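You operate a simulated robot arm through the tools that you are given. There is no shell and no other tool.

Carry out the task below with a simulated two-armed robot. There is one attempt and no reset: what you move stays moved.

TASK
Shut the white spout stop and press the mandarin half on the purple plate into the juicer.
Fine: peel back on the plate; then stand the clear tumbler under the spout, open the stop and wait for the juice. Where these are worked on the way, their far stop is far enough and under half their travel is too little: white spout stop.

It is judged by the outcome, as a careful person would: the job done as asked, and still so three seconds after it is handed in. It fails if anything else is knocked over, pushed out of place, dropped, spilled or broken.

THE ROBOT
Two 7-joint arms with two-finger grippers on one trunk that stands fixed in place. Base frame: the origin is at the foot of the trunk, x ahead of it, y to its left, z up. Units: m, degrees, N and s.
The left shoulder is at [0.057, 0.216, 1.195], the right one opposite. With the tool pointing down near the work surface each hand reaches from about 0.1 to 0.78 m from the base axis, measured 20 degrees to its own side. Payload 3.18 kg a hand.
The TCP of each hand is the grasp point between the finger pads, 0.03 m short of the fingertips. In the tool frame z runs along the fingers and y along their closing line. The gripper opens to 0.144 m. The gripper's body begins 0.103 m behind the TCP.
Orientation is told as [roll, pitch, yaw] about the base's x, y, z axes, in that order, counted from this pose: with the fingers straight down and closing along the base's y, the tool's x points along the base's -x, its y along +y and its z along -z.

THE INTERFACE
- The arms move only by the tool step_arm. It takes "left_targets", "right_targets" or both (then of equal length, played together; a hand with none holds still); each is a list of rows, each an object of numbers (a shift or turn left out is 0, a gripper value left out holds the last): "wx", "wy", "wz": the turn, a rotation vector about the tool's x, y, z in degrees; "tx", "ty", "tz": the shift along the tool's x, y, z in m; "gripper": the finger opening in m, from 0 to 0.144. In form: [{"wx": .., "wy": .., "wz": .., "tx": .., "ty": .., "tz": .., "gripper": ..}, ...]. A call has 1 to 20 rows; each row shifts and turns the commanded pose from where the row before left it, along the tool's axes as they then stand. Rows are played at 5 a second. More than 0.05 m and 8.6 degrees between two rows, or a gripper value outside its range, and nothing of the call is played. A pose out of reach is approached as far as the arm can. The call stops where the force on the tool passes 40 N (or 10 N more than at its start, if that is more) or the arm is blocked; 0.2 s more then pass. Each finger halts on what it meets, pressing with about 35 N; the grip force reading is that of the motor and also rises with nothing between the fingers. The clock runs only during rows and for 0.2 s after the last one: add rows that do not move to give the fingers time. It gives the time, the measured TCP pose, the force on the tool (base axes), the opening and the grip force at its end, in the units of the frame above (readings bear some noise), with the torque about the TCP (base axes, N m) and any sound that the robot's microphone picked up.
- Cameras (640 x 400 px; columns grow to the right, rows downward): "scene" is now at [0.1303, -0.0257, 1.3869]; the picture's right is [-0.14, -0.99, 0.00], its down [-0.56, 0.08, -0.82] and it looks along [0.81, -0.12, -0.57] (base axes); focal length 258 px, centre (320, 200). "left" rides on the left gripper at [0.076, -0.016, -0.143] in its tool frame; the picture's right is [0.21, 0.98, 0.00], its down [-0.84, 0.18, -0.51] and it looks along [-0.50, 0.11, 0.86] (tool axes); focal length 218 px, centre (320, 200). "right" rides on the right gripper at [0.076, 0.016, -0.143] in its tool frame; the picture's right is [-0.21, 0.98, 0.00], its down [-0.84, -0.18, -0.51] and it looks along [-0.50, -0.11, 0.86] (tool axes); focal length 218 px, centre (320, 200). There is no depth. A picture from a camera that has moved, and an enlarged one, comes with that camera's place and axes in the base frame and with its lens. The place of the scene camera against the robot may be out by one fixed shift of up to 0.018 m in any direction.
- grab_frame(camera): a new picture of that camera. No time passes.
- slide_trunk(by): slides the trunk up (or, below 0, down) by that many m; the arms and the scene camera ride with it, the base frame stays. It gives what a move gives, with no picture.
- head_to(pan, tilt): turns the head with the scene camera to pan (to the left, within 80 degrees either way) and tilt (down, from -29 to 69), counted from straight ahead of the robot. It gives what a move gives.
- close_up(camera, box): a new picture of the part [left, top, right, bottom] of that camera's present view, enlarged. No time passes.
- hand_in(): hands the job in; it is judged then, once.

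Places have to be worked out from the pictures, the camera data and where the tool is seen. Open the grippers and draw the arms clear of the work before you hand the job in, unless the task says otherwise.

The tools are called after "Request:" as name(argument=value, ...) on one line, values as JSON. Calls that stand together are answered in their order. step_arm: Moves the arms, as the interface text tells. Its arguments: {"type":"object","properties":{"left_targets":{"type":"array","items":{"type":"object","properties":{"wx":{"type":"number"},"wy":{"type":"number"},"wz":{"type":"number"},"tx":{"type":"number"},"ty":{"type":"number"},"tz":{"type":"number"},"gripper":{"type":"number"}}}},"right_targets":{"type":"array","items":{"type":"object","properties":{"wx":{"type":"number"},"wy":{"type":"number"},"wz":{"type":"number"},"tx":{"type":"number"},"ty":{"type":"number"},"tz":{"type":"number"},"gripper":{"type":"number"}}}}},"required":[]} The other tools are called the same way: slide_trunk (by) slides the trunk up or down; head_to (pan, tilt) turns the head that bears the scene camera; grab_frame (camera) takes a picture; close_up (camera, box) takes an enlarged picture of a part of a camera's view; hand_in () hands the job in.

At the start:

```text
t: 0.0
left_tool_pos: [0.3318, 0.0864, 1.2165]
left_ee_rot: [0.1, -0.1, 0.1]
left_contact_force: [0.5, -0.1, 0.3]
left_ft_torque: [0.02, 0.02, 0.01]
left_width: 0.1444
left_grip_force: 0.0
right_tool_pos: [0.3051, -0.1563, 1.2368]
right_ee_rot: [0.0, 0.0, 0.0]
right_contact_force: [0.0, 0.3, 0.2]
right_ft_torque: [-0.02, -0.02, 0.0]
right_width: 0.1439
right_grip_force: 0.0
trunk travel left (down, up): [-0.275, 0.094]
head pan, tilt: [-8.2, 34.7]
```

scene: 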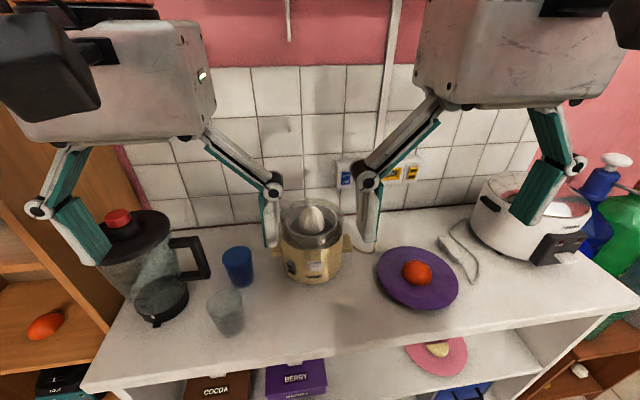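
right: 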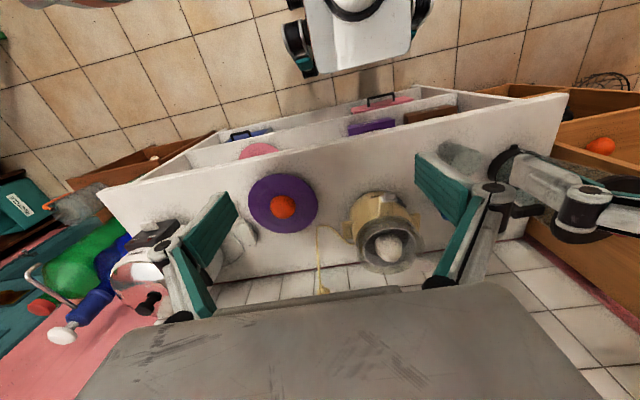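
left: 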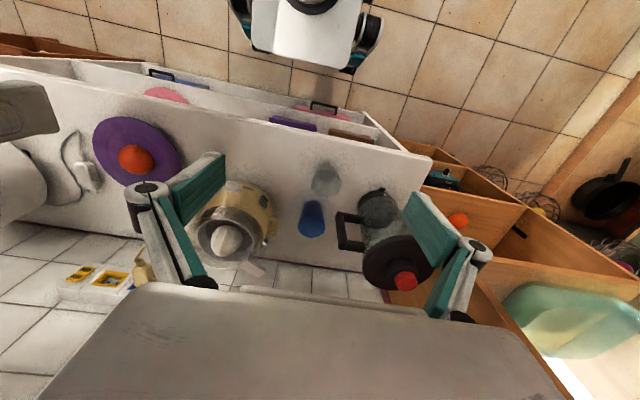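

I start with enlarged views of the juicer, the plate and the tumblers to work out where the spout, the stop and the mandarin are.

Request:
close_up(camera="scene", box=[250, 180, 390, 300])

Request:
close_up(camera="scene", box=[360, 220, 480, 320])

Request:
close_up(camera="scene", box=[180, 230, 300, 350])

Request:
close_up(camera="right", box=[320, 170, 460, 290])

Request:
close_up(camera="left", box=[180, 160, 340, 280])

```text
3.33 times, centred on (320, 240) of scene
camera zoom: at [0.1303, -0.0257, 1.3869], right [-0.14, -0.99, 0.0], down [-0.56, 0.08, -0.82], along [0.81, -0.12, -0.57], focal length 862 px, centre (320, 67)
```

zoom: 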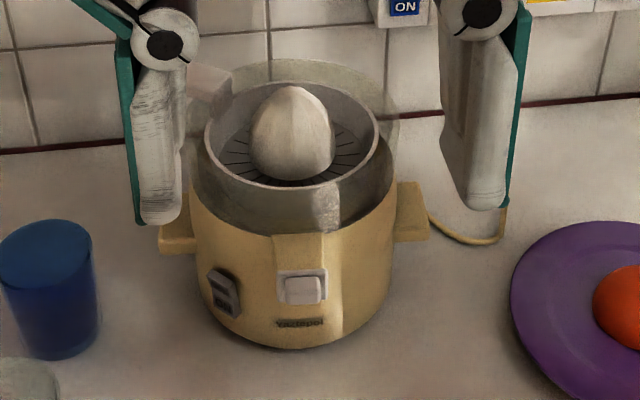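

```text
4.00 times, centred on (420, 270) of scene
camera zoom: at [0.1303, -0.0257, 1.3869], right [-0.14, -0.99, 0.0], down [-0.56, 0.08, -0.82], along [0.81, -0.12, -0.57], focal length 1034 px, centre (-80, -80)
```

zoom: 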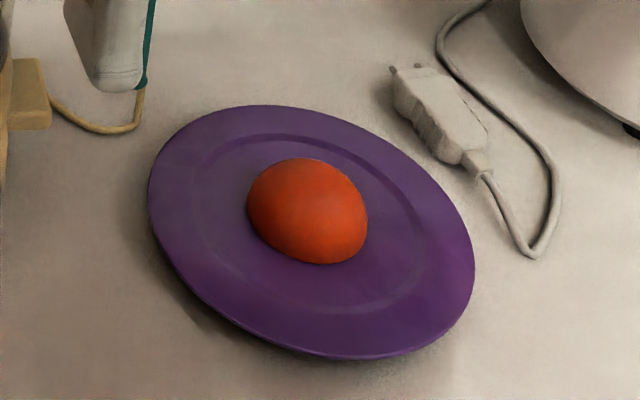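

```text
3.33 times, centred on (240, 290) of scene
camera zoom: at [0.1303, -0.0257, 1.3869], right [-0.14, -0.99, 0.0], down [-0.56, 0.08, -0.82], along [0.81, -0.12, -0.57], focal length 862 px, centre (587, -100)
```

zoom: 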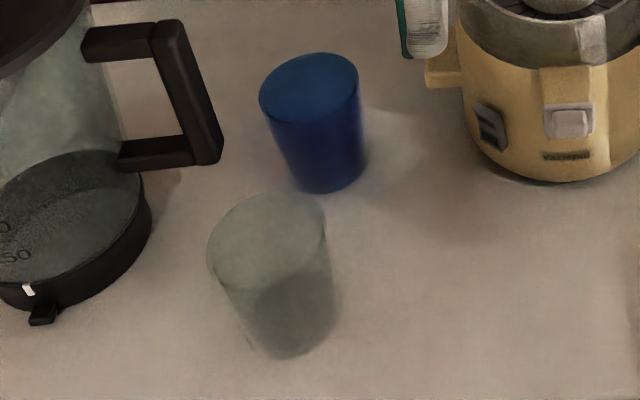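

```text
3.33 times, centred on (390, 230) of right
camera zoom: at [0.2284, -0.1405, 1.3777], right [0.21, 0.98, 0.0], down [0.84, -0.18, 0.51], along [0.5, -0.11, -0.86], focal length 728 px, centre (87, 100)
```

zoom: 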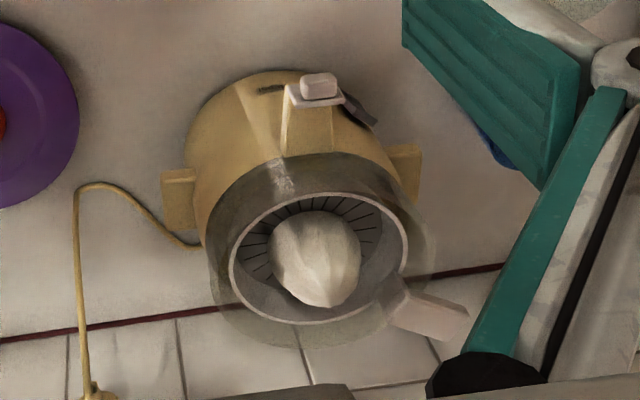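

```text
3.33 times, centred on (260, 220) of left
camera zoom: at [0.2554, 0.0685, 1.358], right [-0.21, 0.98, 0.0], down [0.84, 0.18, 0.51], along [0.5, 0.11, -0.86], focal length 728 px, centre (520, 133)
```

zoom: 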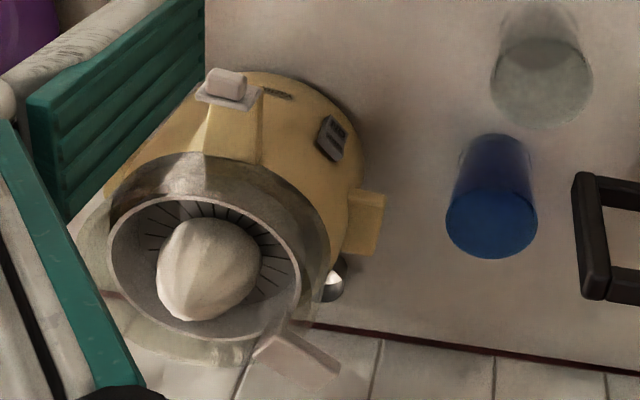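

The white rocker at the front may be the spout stop, but there is also a lever at the back-left. I move both arms outward to clear the view and look again.

Request:
step_arm(left_targets=[{"ty": 0.05}, {"ty": 0.05}, {"ty": 0.05}, {"ty": 0.03}], right_targets=[{"ty": -0.05}, {"ty": -0.05}, {"ty": -0.05}, {"ty": -0.03}])

Request:
grab_frame(camera="scene")

Request:
close_up(camera="scene", box=[260, 180, 370, 290])

Request:
grab_frame(camera="left")

Request:
grab_frame(camera="right")

```text
t: 1.0
left_tool_pos: [0.3303, 0.2671, 1.2173]
left_ee_rot: [-0.1, -0.2, 0.0]
left_contact_force: [0.0, -0.4, -0.5]
left_ft_torque: [-0.03, -0.08, 0.0]
left_width: 0.144
left_grip_force: 0.1
right_tool_pos: [0.3028, -0.3392, 1.2371]
right_ee_rot: [0.0, -0.1, 0.0]
right_contact_force: [-0.3, 0.4, 0.1]
right_ft_torque: [0.01, -0.02, -0.01]
right_width: 0.1438
right_grip_force: 0.1
trunk travel left (down, up): [-0.275, 0.094]
head pan, tilt: [-8.2, 34.7]
```

```text
taken
camera scene: at [0.129, -0.025, 1.3872], right [-0.14, -0.99, 0.0], down [-0.56, 0.08, -0.82], along [0.81, -0.12, -0.57], focal length 258 px, centre (320, 200)
```

scene: 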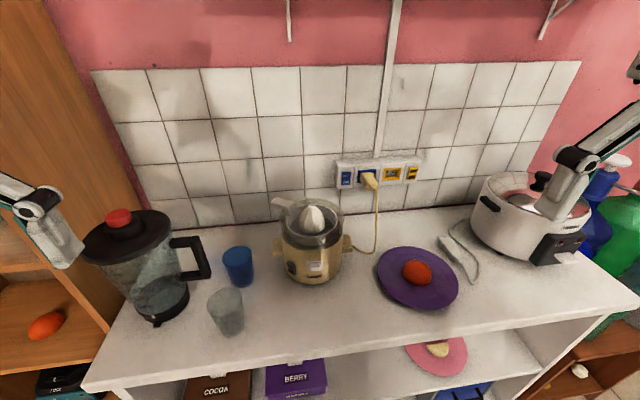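

```text
3.64 times, centred on (315, 235) of scene
camera zoom: at [0.129, -0.025, 1.3872], right [-0.14, -0.99, 0.0], down [-0.56, 0.08, -0.82], along [0.81, -0.12, -0.57], focal length 940 px, centre (338, 73)
```

zoom: 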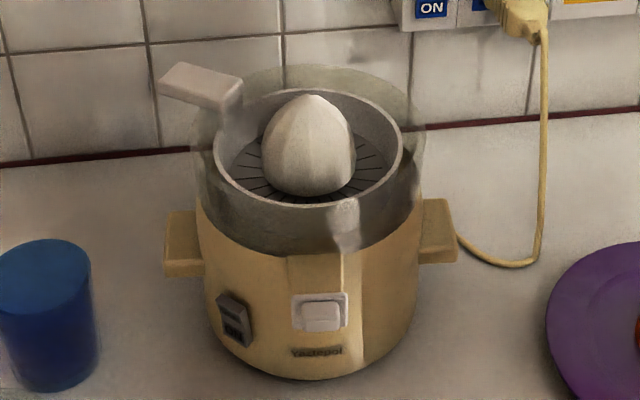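

```text
taken
camera left: at [0.2531, 0.2485, 1.3588], right [-0.21, 0.98, 0.0], down [0.84, 0.18, 0.51], along [0.5, 0.11, -0.86], focal length 218 px, centre (320, 200)
```

left: 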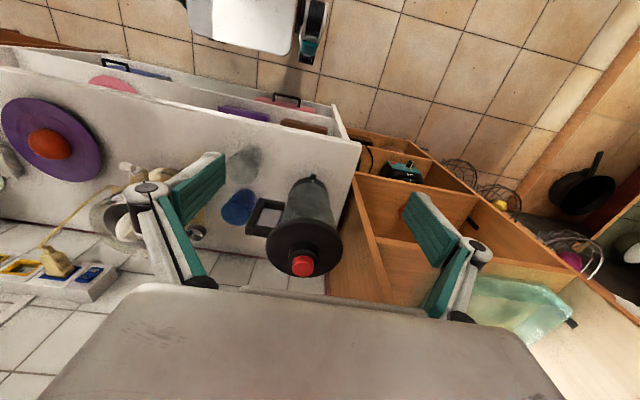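

```text
taken
camera right: at [0.2259, -0.3225, 1.3792], right [0.21, 0.98, 0.0], down [0.84, -0.18, 0.51], along [0.5, -0.11, -0.86], focal length 218 px, centre (320, 200)
```

right: 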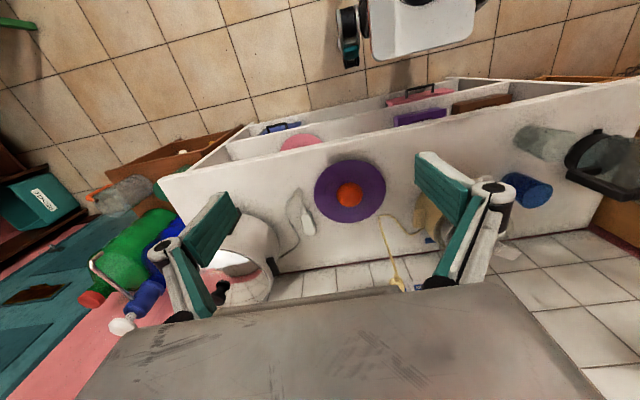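

The lever at the back-left of the bowl and a metallic part on the juicer's left need a closer look. I bring the left hand forward and yaw it 90° so its camera looks toward -y at the juicer's left side.

Request:
step_arm(left_targets=[{"tx": -0.05}, {"tx": -0.05, "ty": -0.03}, {"tx": -0.05, "ty": -0.03}, {"tx": -0.05, "ty": -0.02}, {"wz": 8.5}, {"wz": 8.5}, {"wz": 8.5}, {"wz": 8.5}, {"wz": 8.5}, {"wz": 8.5}, {"wz": 8.5}, {"wz": 8.5}, {"wz": 8.5}, {"wz": 8.5}])

Request:
grab_frame(camera="left")

Request:
grab_frame(camera="scene")

```text
refused: row 2 steps farther than a row can; nothing moved
```

```text
taken
camera left: at [0.2531, 0.2485, 1.3588], right [-0.21, 0.98, 0.0], down [0.84, 0.18, 0.51], along [0.5, 0.11, -0.86], focal length 218 px, centre (320, 200)
```

left: 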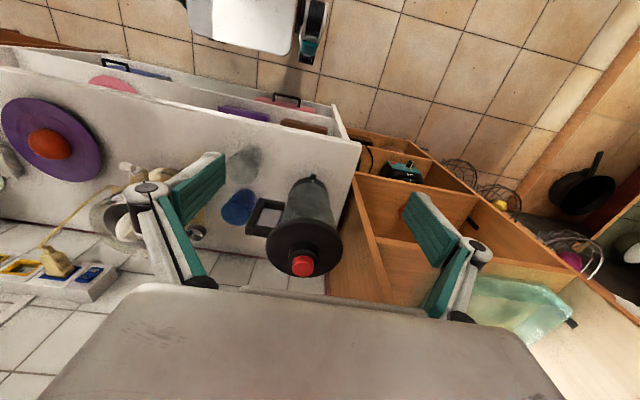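

```text
taken
camera scene: at [0.129, -0.025, 1.3872], right [-0.14, -0.99, 0.0], down [-0.56, 0.08, -0.82], along [0.81, -0.12, -0.57], focal length 258 px, centre (320, 200)
```

scene: 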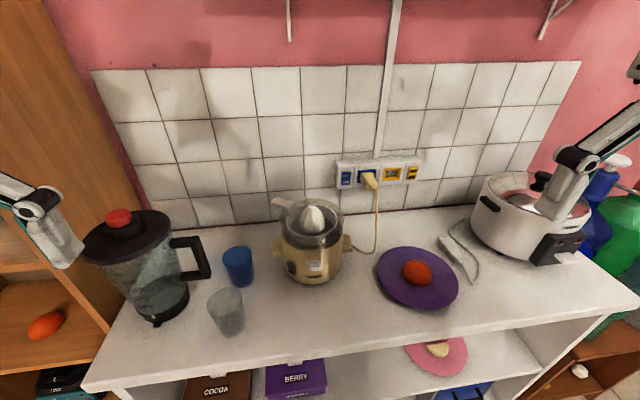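

The step limit is on the combined shift length, so nothing moved. I resend it with smaller rows.

Request:
step_arm(left_targets=[{"tx": -0.045, "ty": -0.02}, {"tx": -0.045, "ty": -0.02}, {"tx": -0.045, "ty": -0.02}, {"tx": -0.045, "ty": -0.02}, {"tx": -0.03}, {"wz": 8.5}, {"wz": 8.5}, {"wz": 8.5}, {"wz": 8.5}, {"wz": 8.5}, {"wz": 8.5}, {"wz": 8.5}, {"wz": 8.5}, {"wz": 8.5}, {"wz": 8.5}])

Request:
grab_frame(camera="left")

Request:
grab_frame(camera="scene")

```text
t: 4.2
left_tool_pos: [0.5427, 0.1875, 1.2163]
left_ee_rot: [0.1, -0.1, -2.8]
left_contact_force: [-0.1, 0.2, 1.1]
left_ft_torque: [-0.02, 0.03, -0.03]
left_width: 0.1439
left_grip_force: 0.1
left hand out of reach, approached as far as the arm can: row 6, 7, 8, 9, 10, 11, 12, 13, 14, 15
right_tool_pos: [0.3034, -0.3382, 1.237]
right_ee_rot: [0.0, 0.1, 0.0]
right_contact_force: [-0.3, 0.1, -0.1]
right_ft_torque: [-0.01, -0.02, 0.0]
right_width: 0.1439
right_grip_force: 0.1
trunk travel left (down, up): [-0.275, 0.094]
head pan, tilt: [-8.2, 34.7]
```

```text
taken
camera left: at [0.466, 0.1736, 1.3588], right [-0.16, 0.99, 0.0], down [0.85, 0.14, 0.51], along [0.5, 0.08, -0.86], focal length 218 px, centre (320, 200)
```

left: 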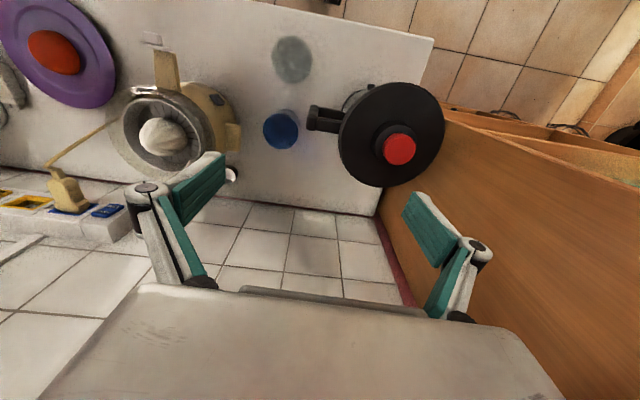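

```text
taken
camera scene: at [0.1303, -0.0257, 1.3869], right [-0.14, -0.99, 0.0], down [-0.56, 0.08, -0.82], along [0.81, -0.12, -0.57], focal length 258 px, centre (320, 200)
```

scene: 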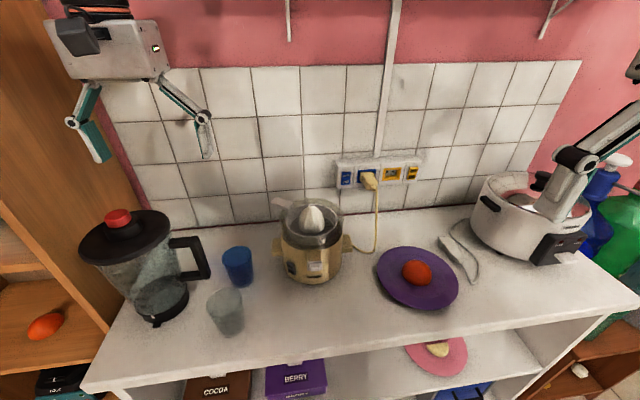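

The 90° yaw isn't reachable there, but this overhead view shows the juicer well. I zoom in on it.

Request:
close_up(camera="left", box=[100, 20, 260, 200])

Request:
close_up(camera="left", box=[200, 100, 300, 200])

Request:
close_up(camera="scene", box=[265, 190, 355, 290])

```text
2.22 times, centred on (180, 110) of left
camera zoom: at [0.466, 0.1736, 1.3588], right [-0.16, 0.99, 0.0], down [0.85, 0.14, 0.51], along [0.5, 0.08, -0.86], focal length 485 px, centre (631, 400)
```

zoom: 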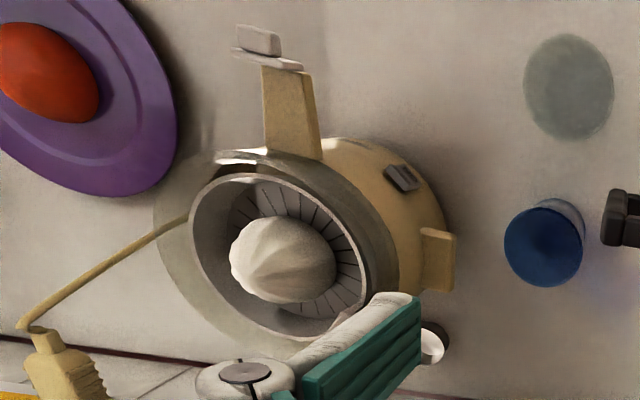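

```text
4.00 times, centred on (250, 150) of left
camera zoom: at [0.466, 0.1736, 1.3588], right [-0.16, 0.99, 0.0], down [0.85, 0.14, 0.51], along [0.5, 0.08, -0.86], focal length 873 px, centre (600, 400)
```

zoom: 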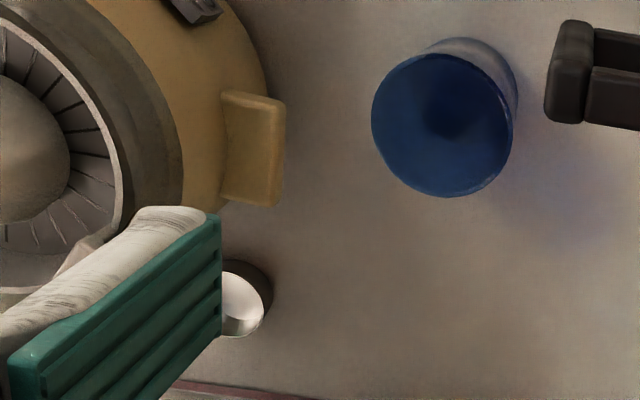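

```text
4.00 times, centred on (310, 240) of scene
camera zoom: at [0.1303, -0.0257, 1.3869], right [-0.14, -0.99, 0.0], down [-0.56, 0.08, -0.82], along [0.81, -0.12, -0.57], focal length 1034 px, centre (360, 40)
```

zoom: 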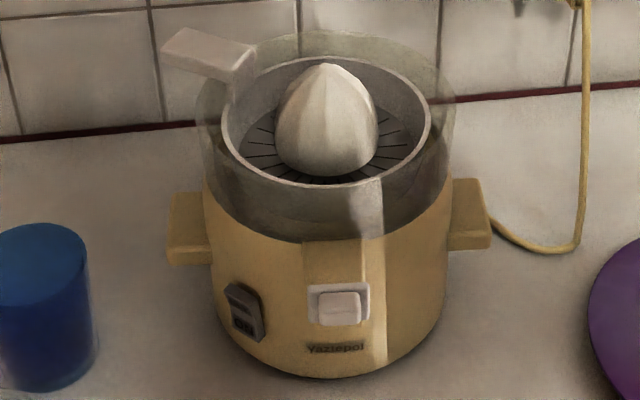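

The yellow rib is a spout running forward from the bowl, and the white part at its end, about (0.468, -0.05, 1.00), is the stop. I test whether the commanded pose follows the reached pose by drawing the left hand back a little.

Request:
step_arm(left_targets=[{"tx": 0.04}, {"tx": 0.04}])

```text
t: 4.8
left_tool_pos: [0.4619, 0.188, 1.2157]
left_ee_rot: [0.0, -0.1, -2.8]
left_contact_force: [-0.4, -0.3, -1.0]
left_ft_torque: [0.02, 0.01, 0.01]
left_width: 0.144
left_grip_force: 0.0
right_tool_pos: [0.3034, -0.3392, 1.2377]
right_ee_rot: [0.0, 0.1, 0.0]
right_contact_force: [0.7, 0.0, 0.0]
right_ft_torque: [-0.01, 0.01, -0.01]
right_width: 0.144
right_grip_force: 0.0
trunk travel left (down, up): [-0.275, 0.094]
head pan, tilt: [-8.2, 34.7]
```

Commands resume from the reached pose. I bring the left hand in front of the juicer and pitch it up 40° so its camera sees the stop from the front.

Request:
step_arm(left_targets=[{"wz": -2.8, "tx": 0.02, "ty": -0.045}, {"tx": 0.02, "ty": -0.045}, {"tx": 0.02, "ty": -0.045}, {"tx": 0.02, "ty": -0.045}, {"tx": 0.03, "ty": -0.035}, {"wy": -8}, {"wy": -8}, {"wy": -8}, {"wy": -8}, {"wy": -8}])

Request:
grab_frame(camera="left")

Request:
grab_frame(camera="scene")

```text
t: 7.0
left_tool_pos: [0.3565, -0.0208, 1.2135]
left_ee_rot: [-0.2, -39.3, 1.5]
left_contact_force: [-0.5, -1.6, -0.3]
left_ft_torque: [0.05, 0.0, 0.02]
left_width: 0.1438
left_grip_force: 0.0
right_tool_pos: [0.3042, -0.3397, 1.2378]
right_ee_rot: [0.0, -0.1, 0.1]
right_contact_force: [0.3, 0.3, -0.6]
right_ft_torque: [0.0, 0.01, -0.02]
right_width: 0.1437
right_grip_force: 0.0
trunk travel left (down, up): [-0.275, 0.094]
head pan, tilt: [-8.2, 34.7]
```

```text
taken
camera left: at [0.2068, -0.0416, 1.2739], right [-0.18, 0.97, -0.14], down [0.33, 0.19, 0.93], along [0.93, 0.13, -0.35], focal length 218 px, centre (320, 200)
```

left: 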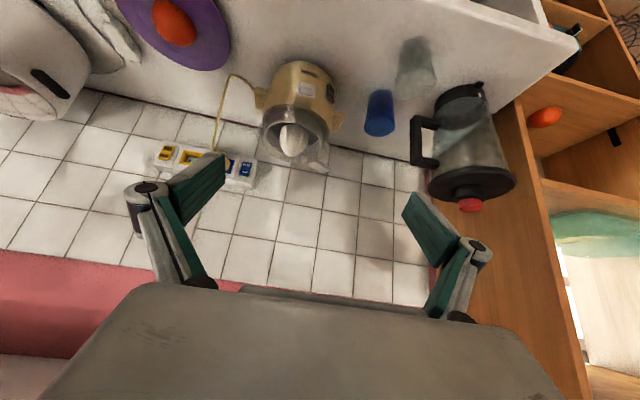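

```text
taken
camera scene: at [0.1319, -0.0267, 1.3932], right [-0.15, -0.99, 0.0], down [-0.5, 0.08, -0.86], along [0.85, -0.13, -0.51], focal length 258 px, centre (320, 200)
```

scene: 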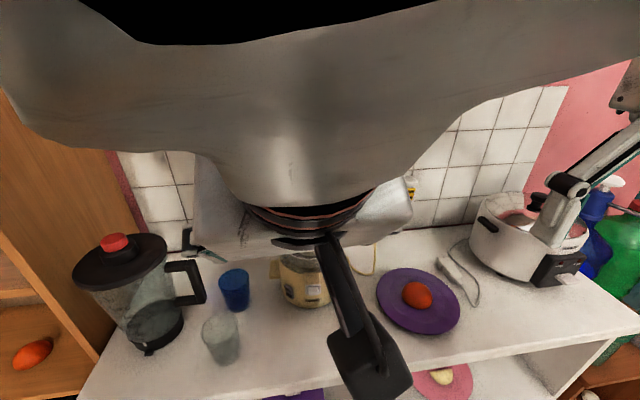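

The raised arm seems to crowd the head (the scene camera's axes shifted), so I lower the hand straight down by 0.12 m, which also brings the camera nearer the stop.

Request:
step_arm(left_targets=[{"tz": 0.0307, "tx": 0.0257}, {"tz": 0.0307, "tx": 0.0257}, {"tz": 0.0307, "tx": 0.0257}])

Request:
grab_frame(camera="left")

Request:
grab_frame(camera="scene")

```text
t: 7.8
left_tool_pos: [0.3507, -0.0239, 1.0948]
left_ee_rot: [0.0, -40.1, -0.1]
left_contact_force: [-0.1, -0.7, 1.7]
left_ft_torque: [0.06, -0.03, 0.04]
left_width: 0.144
left_grip_force: 0.0
right_tool_pos: [0.3044, -0.3392, 1.2374]
right_ee_rot: [0.0, 0.0, 0.0]
right_contact_force: [-0.1, 0.7, -0.1]
right_ft_torque: [0.0, 0.03, -0.01]
right_width: 0.1438
right_grip_force: 0.1
trunk travel left (down, up): [-0.275, 0.094]
head pan, tilt: [-8.2, 34.7]
```

```text
taken
camera left: at [0.2005, -0.0426, 1.1551], right [-0.16, 0.98, -0.13], down [0.32, 0.18, 0.93], along [0.94, 0.1, -0.34], focal length 218 px, centre (320, 200)
```

left: 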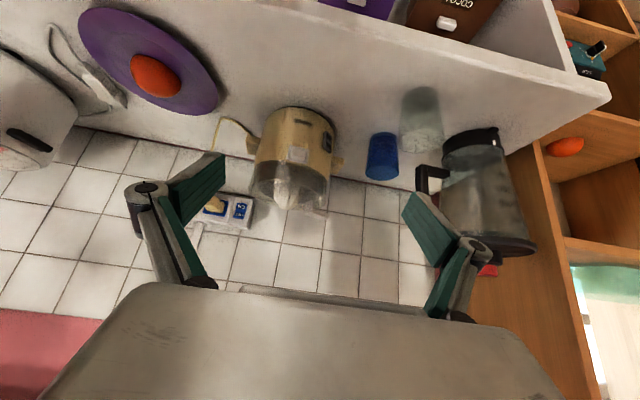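

```text
taken
camera scene: at [0.1303, -0.0265, 1.3869], right [-0.14, -0.99, 0.0], down [-0.56, 0.08, -0.82], along [0.81, -0.12, -0.57], focal length 258 px, centre (320, 200)
```

scene: 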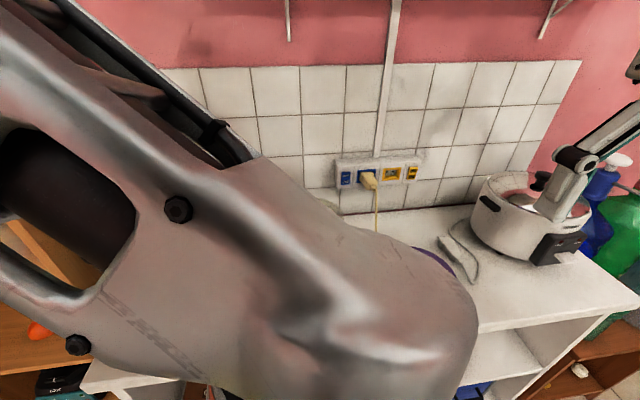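

The head is back to its normal pose. I zoom in on the juicer and the tumblers from the left camera.

Request:
close_up(camera="left", box=[235, 85, 355, 225])

Request:
close_up(camera="left", box=[260, 90, 340, 170])

Request:
close_up(camera="left", box=[350, 70, 450, 190])

```text
2.86 times, centred on (295, 155) of left
camera zoom: at [0.2005, -0.0426, 1.1551], right [-0.16, 0.98, -0.13], down [0.32, 0.18, 0.93], along [0.94, 0.1, -0.34], focal length 624 px, centre (391, 329)
```

zoom: 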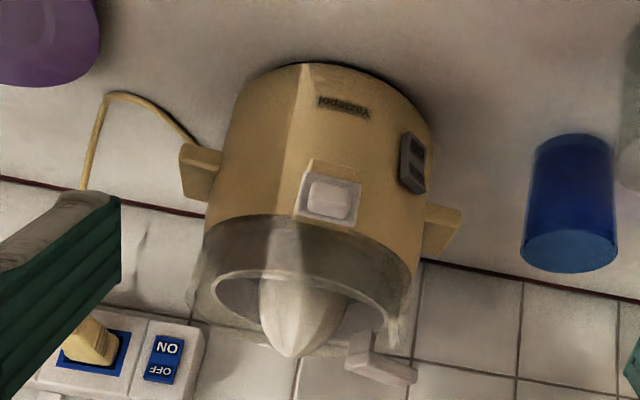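

```text
5.00 times, centred on (300, 130) of left
camera zoom: at [0.2005, -0.0426, 1.1551], right [-0.16, 0.98, -0.13], down [0.32, 0.18, 0.93], along [0.94, 0.1, -0.34], focal length 1091 px, centre (420, 550)
```

zoom: 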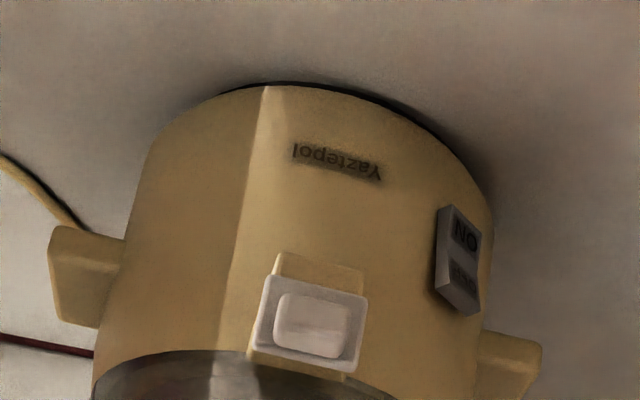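

```text
3.33 times, centred on (400, 130) of left
camera zoom: at [0.2005, -0.0426, 1.1551], right [-0.16, 0.98, -0.13], down [0.32, 0.18, 0.93], along [0.94, 0.1, -0.34], focal length 728 px, centre (53, 433)
```

zoom: 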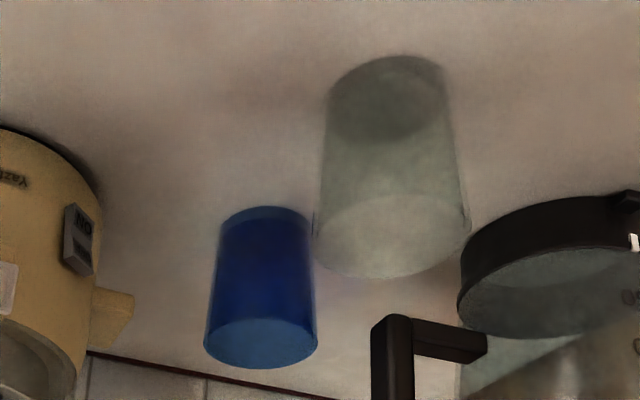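

I zoom much tighter on the white stop from this viewpoint to see its mechanism.

Request:
close_up(camera="left", box=[282, 134, 316, 172])

Request:
close_up(camera="left", box=[318, 125, 340, 150])

```text
10.53 times, centred on (299, 153) of left
camera zoom: at [0.2005, -0.0426, 1.1551], right [-0.16, 0.98, -0.13], down [0.32, 0.18, 0.93], along [0.94, 0.1, -0.34], focal length 2298 px, centre (541, 695)
```

zoom: 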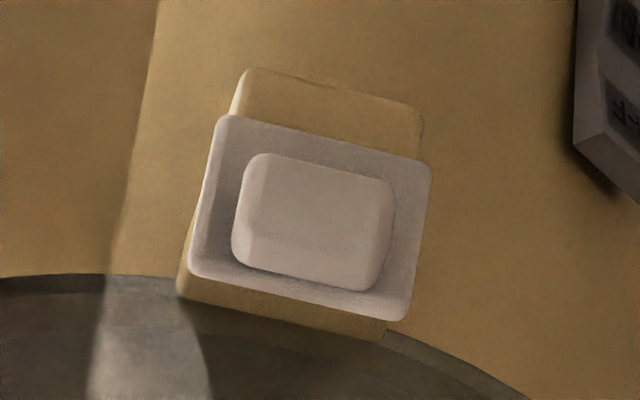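

```text
16.00 times, centred on (329, 138) of left
camera zoom: at [0.2005, -0.0426, 1.1551], right [-0.16, 0.98, -0.13], down [0.32, 0.18, 0.93], along [0.94, 0.1, -0.34], focal length 3492 px, centre (176, 1200)
```

zoom: 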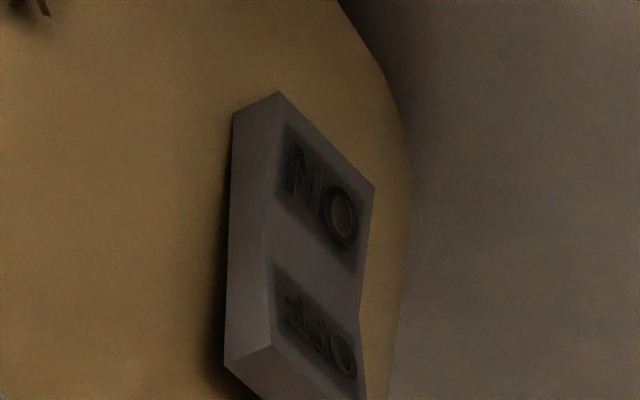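

The plate and knob sit on the front of the yellow spout nose, but its travel direction is unclear. I take a side view: untilt, shift left, then roll the hand so its camera looks toward the spout from the left.

Request:
step_arm(left_targets=[{"wy": 8, "ty": 0.03, "gripper": 0.05}, {"wy": 8, "ty": 0.03}, {"wy": 8, "ty": 0.03}, {"wy": 8, "ty": 0.03}, {"wy": 8, "ty": 0.03}, {"wx": 8.5}, {"wx": 8.5}, {"wx": 8.5}, {"wx": 8.5}, {"wx": 8.5}, {"wx": 8.5}, {"wx": 8.5}])

Request:
grab_frame(camera="left")

Request:
grab_frame(camera="scene")

```text
t: 10.4
left_tool_pos: [0.349, 0.1259, 1.096]
left_ee_rot: [-59.7, -0.1, 0.0]
left_contact_force: [-0.9, -0.1, 0.7]
left_ft_torque: [-0.05, 0.0, 0.01]
left_width: 0.0502
left_grip_force: 0.1
right_tool_pos: [0.3032, -0.3386, 1.2378]
right_ee_rot: [0.0, 0.0, 0.0]
right_contact_force: [0.9, -0.6, 0.0]
right_ft_torque: [-0.02, -0.02, 0.01]
right_width: 0.1438
right_grip_force: 0.0
trunk travel left (down, up): [-0.275, 0.094]
head pan, tilt: [-8.2, 34.7]
```

```text
taken
camera left: at [0.273, 0.2403, 1.1814], right [-0.21, 0.49, -0.84], down [0.84, 0.53, 0.1], along [0.5, -0.69, -0.53], focal length 218 px, centre (320, 200)
```

left: 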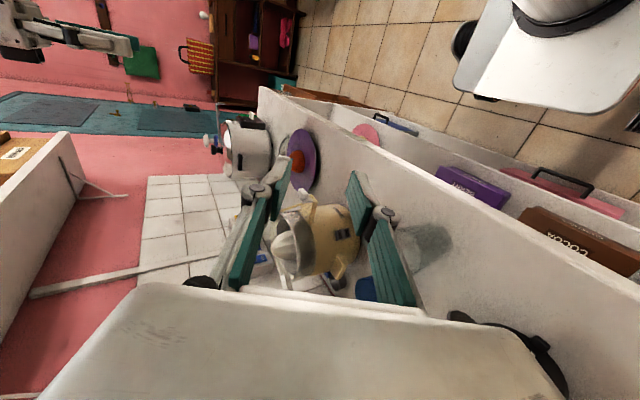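

```text
taken
camera scene: at [0.1301, -0.0251, 1.3869], right [-0.14, -0.99, 0.0], down [-0.56, 0.08, -0.82], along [0.81, -0.12, -0.57], focal length 258 px, centre (320, 200)
```

scene: 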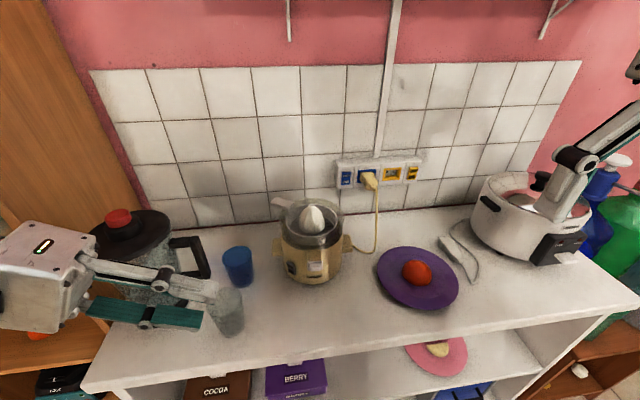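

Good side view. I zoom on the spout from here.

Request:
close_up(camera="left", box=[265, 180, 365, 300])

Request:
close_up(camera="left", box=[290, 180, 350, 225])

```text
3.33 times, centred on (315, 240) of left
camera zoom: at [0.273, 0.2403, 1.1814], right [-0.21, 0.49, -0.84], down [0.84, 0.53, 0.1], along [0.5, -0.69, -0.53], focal length 728 px, centre (337, 67)
```

zoom: 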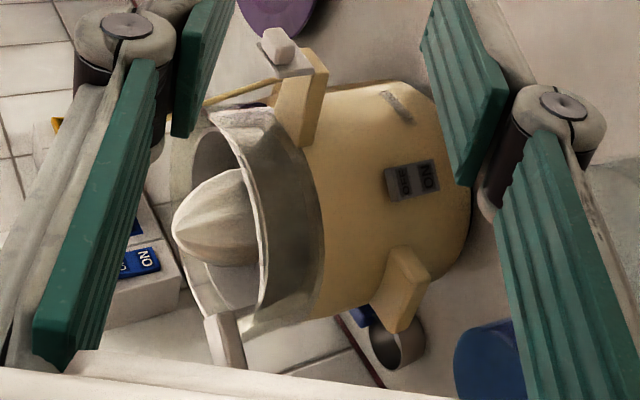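

```text
8.89 times, centred on (320, 202) of left
camera zoom: at [0.273, 0.2403, 1.1814], right [-0.21, 0.49, -0.84], down [0.84, 0.53, 0.1], along [0.5, -0.69, -0.53], focal length 1940 px, centre (320, 178)
```

zoom: 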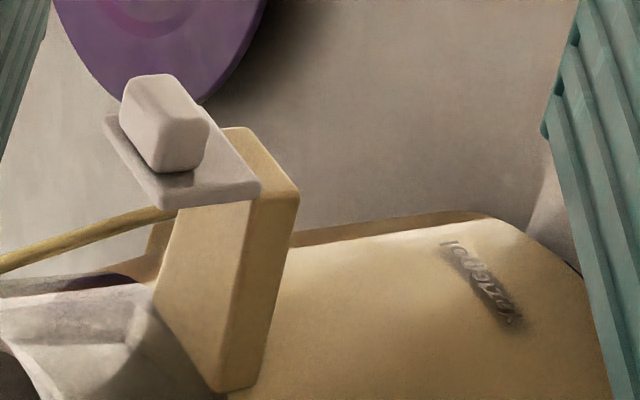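

The gate is clear now: the white plate with its knob sits raised on the spout's front face, so shutting it means sliding it down; I put the knob near (0.466, -0.051, 1.000). I unroll the left hand and bring it above and just in front of the knob to check the alignment.

Request:
step_arm(left_targets=[{"wx": -8.5}, {"wx": -8.5}, {"wx": -8.5}, {"wx": -8.5}, {"wx": -8.5}, {"wx": -8.5}, {"wx": -8.5}, {"ty": -0.045, "tz": -0.01}, {"ty": -0.045, "tz": -0.01}, {"ty": -0.045}, {"ty": -0.042, "tx": -0.01}, {"tx": -0.035}, {"tx": -0.03}])

Request:
grab_frame(camera="left")

Request:
close_up(camera="left", box=[280, 150, 380, 230])

```text
t: 13.2
left_tool_pos: [0.4255, -0.052, 1.1159]
left_ee_rot: [0.1, -0.1, 0.0]
left_contact_force: [-0.8, -0.1, 0.1]
left_ft_torque: [0.04, 0.03, 0.0]
left_width: 0.0499
left_grip_force: 0.0
right_tool_pos: [0.3042, -0.3401, 1.2378]
right_ee_rot: [0.0, 0.0, 0.0]
right_contact_force: [0.0, -0.5, -0.8]
right_ft_torque: [0.03, 0.02, 0.01]
right_width: 0.1442
right_grip_force: 0.1
trunk travel left (down, up): [-0.275, 0.094]
head pan, tilt: [-8.2, 34.7]
```

```text
taken
camera left: at [0.3486, -0.069, 1.2581], right [-0.21, 0.98, 0.0], down [0.84, 0.18, 0.51], along [0.5, 0.11, -0.86], focal length 218 px, centre (320, 200)
```

left: 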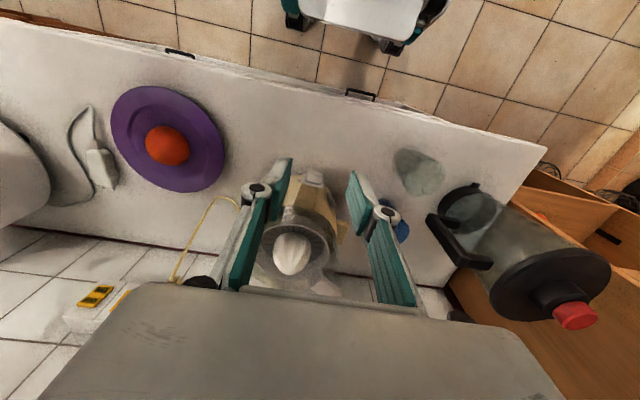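

```text
5.00 times, centred on (330, 190) of left
camera zoom: at [0.3486, -0.069, 1.2581], right [-0.21, 0.98, 0.0], down [0.84, 0.18, 0.51], along [0.5, 0.11, -0.86], focal length 1091 px, centre (270, 250)
```

zoom: 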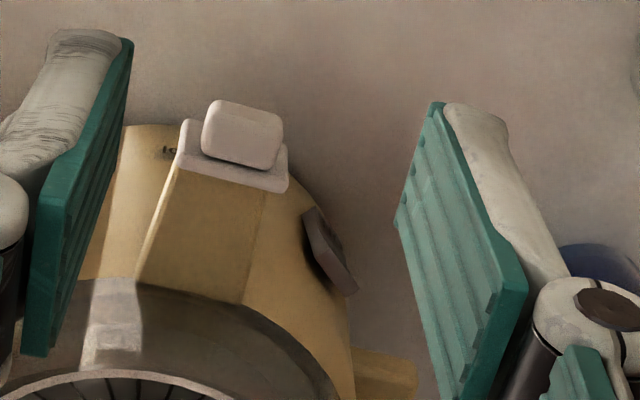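

The knob works out at (0.466, -0.051, ~1.002) with the plate's front face near x = 0.473. I move to x = 0.457 so the fingers stay ahead of the plate, and descend straddling the knob.

Request:
step_arm(left_targets=[{"tx": -0.0315, "ty": 0.001}, {"tz": 0.04}, {"tz": 0.04}, {"tz": 0.028}])

Request:
grab_frame(camera="left")

Request:
close_up(camera="left", box=[280, 120, 380, 210])

Request:
grab_frame(camera="right")

```text
t: 14.2
left_tool_pos: [0.4563, -0.0501, 1.0085]
left_ee_rot: [-0.1, -0.2, 0.0]
left_contact_force: [-1.2, -0.2, 0.3]
left_ft_torque: [-0.01, 0.02, 0.01]
left_width: 0.0498
left_grip_force: 0.2
right_tool_pos: [0.3046, -0.3391, 1.2377]
right_ee_rot: [0.0, 0.0, 0.0]
right_contact_force: [-0.7, -1.3, 0.4]
right_ft_torque: [-0.02, 0.01, -0.06]
right_width: 0.1439
right_grip_force: 0.1
trunk travel left (down, up): [-0.275, 0.094]
head pan, tilt: [-8.2, 34.7]
```

```text
taken
camera left: at [0.3792, -0.0671, 1.1502], right [-0.21, 0.98, 0.0], down [0.84, 0.18, 0.51], along [0.5, 0.11, -0.86], focal length 218 px, centre (320, 200)
```

left: 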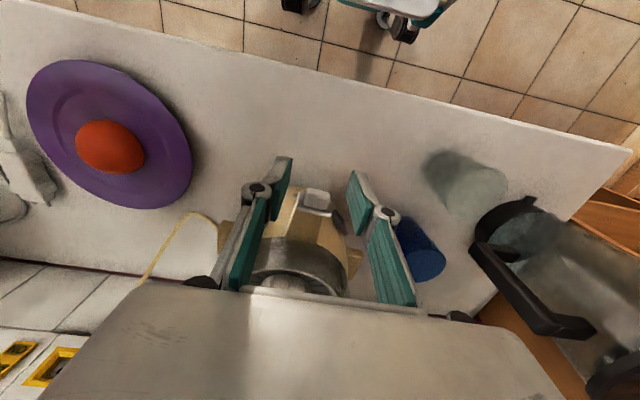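

```text
4.44 times, centred on (330, 165) of left
camera zoom: at [0.3792, -0.0671, 1.1502], right [-0.21, 0.98, 0.0], down [0.84, 0.18, 0.51], along [0.5, 0.11, -0.86], focal length 970 px, centre (276, 356)
```

zoom: 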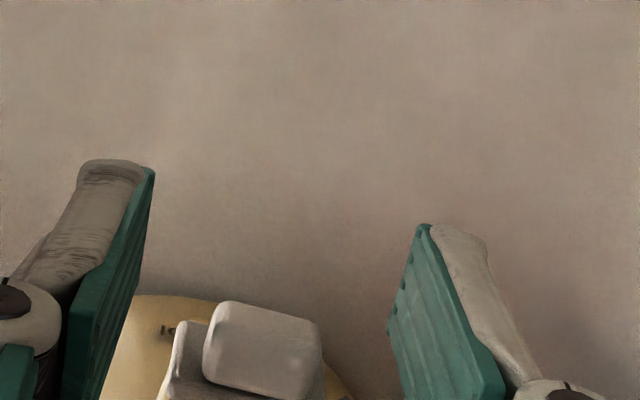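

```text
taken
camera right: at [0.2277, -0.3226, 1.3786], right [0.21, 0.98, 0.0], down [0.84, -0.18, 0.51], along [0.5, -0.11, -0.86], focal length 218 px, centre (320, 200)
```

right: 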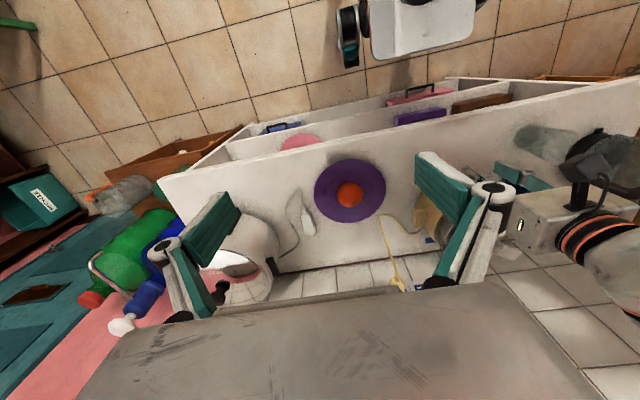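

The knob sits between the fingers. I trim y by 1.5 mm and close in stages to 0.026 m before the final squeeze.

Request:
step_arm(left_targets=[{"ty": -0.0013, "gripper": 0.04}, {"gripper": 0.03}, {"gripper": 0.026}, {"gripper": 0.026}])

Request:
close_up(camera="left", box=[280, 140, 380, 230])

```text
t: 15.2
left_tool_pos: [0.4556, -0.0519, 1.0093]
left_ee_rot: [0.1, -0.2, 0.0]
left_contact_force: [-0.4, 0.1, 0.0]
left_ft_torque: [0.02, 0.04, 0.0]
left_width: 0.0259
left_grip_force: 0.0
right_tool_pos: [0.3039, -0.3392, 1.237]
right_ee_rot: [0.0, 0.0, 0.0]
right_contact_force: [-0.2, -0.2, 0.0]
right_ft_torque: [-0.04, 0.01, 0.02]
right_width: 0.1441
right_grip_force: 0.0
trunk travel left (down, up): [-0.275, 0.094]
head pan, tilt: [-8.2, 34.7]
```

```text
4.44 times, centred on (330, 185) of left
camera zoom: at [0.3796, -0.0688, 1.1504], right [-0.21, 0.98, 0.0], down [0.84, 0.18, 0.51], along [0.5, 0.11, -0.86], focal length 970 px, centre (276, 267)
```

zoom: 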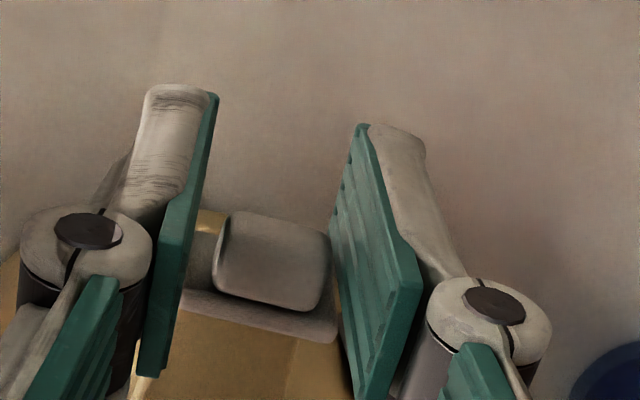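

By ray-casting, the knob spans y = -0.062 to -0.041, centred between the fingers. I close to grip it.

Request:
step_arm(left_targets=[{"gripper": 0.022}, {"gripper": 0.02}, {"gripper": 0.018}, {"gripper": 0.016}, {"gripper": 0.016}])

Request:
close_up(camera="left", box=[280, 140, 380, 230])

```text
t: 16.4
left_tool_pos: [0.4564, -0.0506, 1.0085]
left_ee_rot: [0.0, -0.1, 0.0]
left_contact_force: [-0.4, 2.4, 0.1]
left_ft_torque: [-0.14, 0.04, -0.23]
left_width: 0.0172
left_grip_force: 35.1
right_tool_pos: [0.3039, -0.3393, 1.2373]
right_ee_rot: [0.1, 0.0, 0.0]
right_contact_force: [0.7, 0.0, 0.6]
right_ft_torque: [-0.02, 0.05, -0.01]
right_width: 0.144
right_grip_force: 0.1
trunk travel left (down, up): [-0.275, 0.094]
head pan, tilt: [-8.2, 34.7]
```

```text
4.44 times, centred on (330, 185) of left
camera zoom: at [0.3793, -0.0687, 1.1504], right [-0.21, 0.98, 0.0], down [0.84, 0.18, 0.51], along [0.5, 0.1, -0.86], focal length 970 px, centre (276, 267)
```

zoom: 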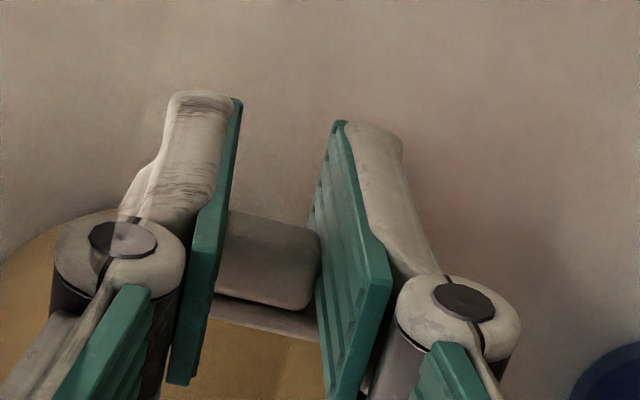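

The knob is gripped at 0.017 m with little side force. I now slide it down in 3 mm rows, watching the force.

Request:
step_arm(left_targets=[{"tz": 0.003}, {"tz": 0.003}])

Request:
close_up(camera="left", box=[280, 140, 380, 230])

```text
t: 17.0
left_tool_pos: [0.4568, -0.0503, 1.0033]
left_ee_rot: [0.0, -0.1, 0.0]
left_contact_force: [-3.7, -0.4, 0.1]
left_ft_torque: [-0.16, -0.27, -0.3]
left_width: 0.0172
left_grip_force: 34.7
right_tool_pos: [0.3038, -0.3394, 1.2376]
right_ee_rot: [0.0, 0.1, 0.0]
right_contact_force: [-0.1, 0.6, -0.5]
right_ft_torque: [0.0, 0.02, 0.01]
right_width: 0.144
right_grip_force: 0.1
trunk travel left (down, up): [-0.275, 0.094]
head pan, tilt: [-8.2, 34.7]
```

```text
4.44 times, centred on (330, 185) of left
camera zoom: at [0.3798, -0.0688, 1.1444], right [-0.21, 0.98, 0.0], down [0.84, 0.18, 0.51], along [0.5, 0.11, -0.86], focal length 970 px, centre (276, 267)
```

zoom: 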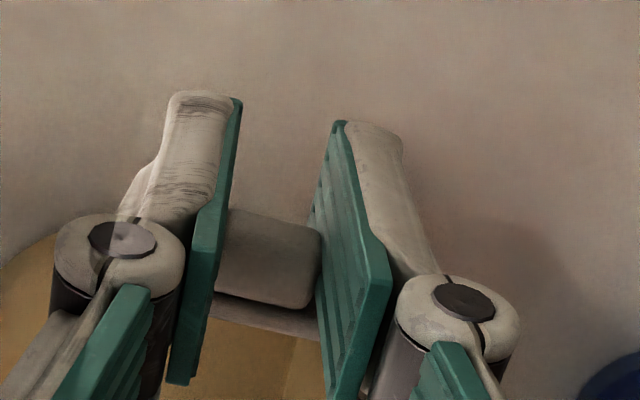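

The knob follows with almost no resistance. I continue down in small rows.

Request:
step_arm(left_targets=[{"tz": 0.003}, {"tz": 0.003}])

Request:
close_up(camera="left", box=[280, 140, 380, 230])

```text
t: 17.6
left_tool_pos: [0.4571, -0.0518, 0.9972]
left_ee_rot: [-0.1, -0.2, 0.1]
left_contact_force: [-1.2, 0.2, 0.2]
left_ft_torque: [-0.13, -0.01, -0.3]
left_width: 0.0172
left_grip_force: 34.9
right_tool_pos: [0.3032, -0.339, 1.2372]
right_ee_rot: [0.0, 0.1, 0.1]
right_contact_force: [-0.5, 0.2, -0.4]
right_ft_torque: [-0.01, 0.0, -0.04]
right_width: 0.1439
right_grip_force: 0.2
trunk travel left (down, up): [-0.275, 0.094]
head pan, tilt: [-8.2, 34.7]
```

```text
4.44 times, centred on (330, 185) of left
camera zoom: at [0.3799, -0.0689, 1.1381], right [-0.21, 0.98, 0.0], down [0.84, 0.18, 0.51], along [0.5, 0.11, -0.86], focal length 970 px, centre (276, 267)
```

zoom: 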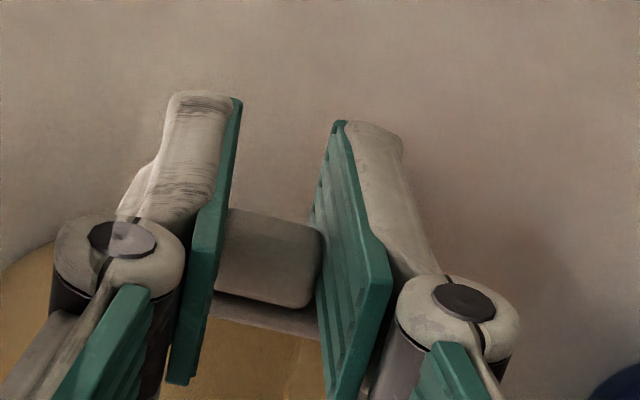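

It's still sliding freely (12 mm so far). I keep lowering until it meets its stop.

Request:
step_arm(left_targets=[{"tz": 0.002}, {"tz": 0.002}, {"tz": 0.002}])

Request:
close_up(camera="left", box=[280, 140, 380, 230])

```text
t: 18.4
left_tool_pos: [0.4573, -0.0512, 0.9906]
left_ee_rot: [-0.1, -0.2, 0.1]
left_contact_force: [-0.8, -0.1, 4.4]
left_ft_torque: [-0.15, 0.02, -0.29]
left_width: 0.0174
left_grip_force: 35.1
right_tool_pos: [0.3036, -0.3381, 1.2375]
right_ee_rot: [0.0, 0.0, -0.1]
right_contact_force: [0.7, -0.2, 0.3]
right_ft_torque: [-0.01, 0.01, 0.0]
right_width: 0.1441
right_grip_force: 0.1
trunk travel left (down, up): [-0.275, 0.094]
head pan, tilt: [-8.2, 34.7]
```

```text
4.44 times, centred on (330, 185) of left
camera zoom: at [0.38, -0.0689, 1.1325], right [-0.21, 0.98, 0.0], down [0.84, 0.18, 0.51], along [0.5, 0.1, -0.86], focal length 970 px, centre (276, 267)
```

zoom: 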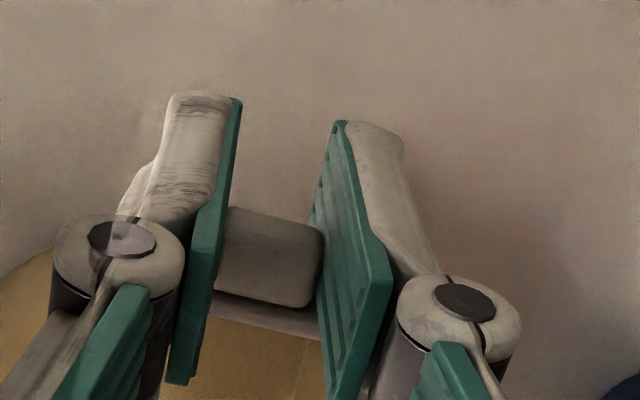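

A 4.4 N upward resistance has just appeared after 18 mm. I nudge 1.5 mm further to confirm it is the stop.

Request:
step_arm(left_targets=[{"tz": 0.0015}])

Request:
close_up(camera="left", box=[280, 140, 380, 230])

```text
t: 18.8
left_tool_pos: [0.4572, -0.052, 0.9898]
left_ee_rot: [-0.1, -0.1, 0.0]
left_contact_force: [0.1, -1.3, 8.1]
left_ft_torque: [-0.06, -0.05, -0.36]
left_width: 0.0168
left_grip_force: 35.6
right_tool_pos: [0.3038, -0.3388, 1.2373]
right_ee_rot: [0.0, 0.0, 0.0]
right_contact_force: [0.5, 0.6, 0.1]
right_ft_torque: [-0.01, -0.03, -0.02]
right_width: 0.1441
right_grip_force: 0.0
trunk travel left (down, up): [-0.275, 0.094]
head pan, tilt: [-8.2, 34.7]
```

```text
4.44 times, centred on (330, 185) of left
camera zoom: at [0.3798, -0.0688, 1.1312], right [-0.21, 0.98, 0.0], down [0.84, 0.18, 0.51], along [0.5, 0.1, -0.86], focal length 970 px, centre (276, 267)
```

zoom: 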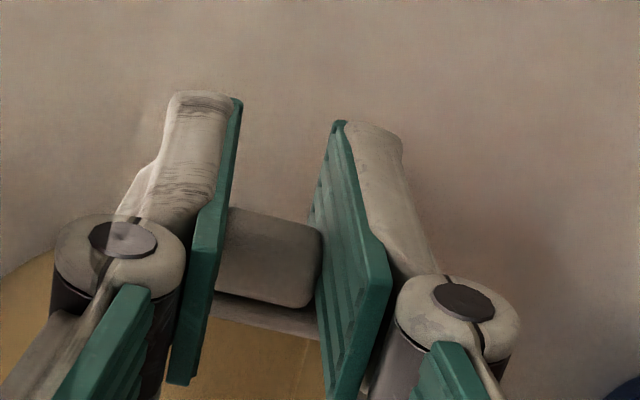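

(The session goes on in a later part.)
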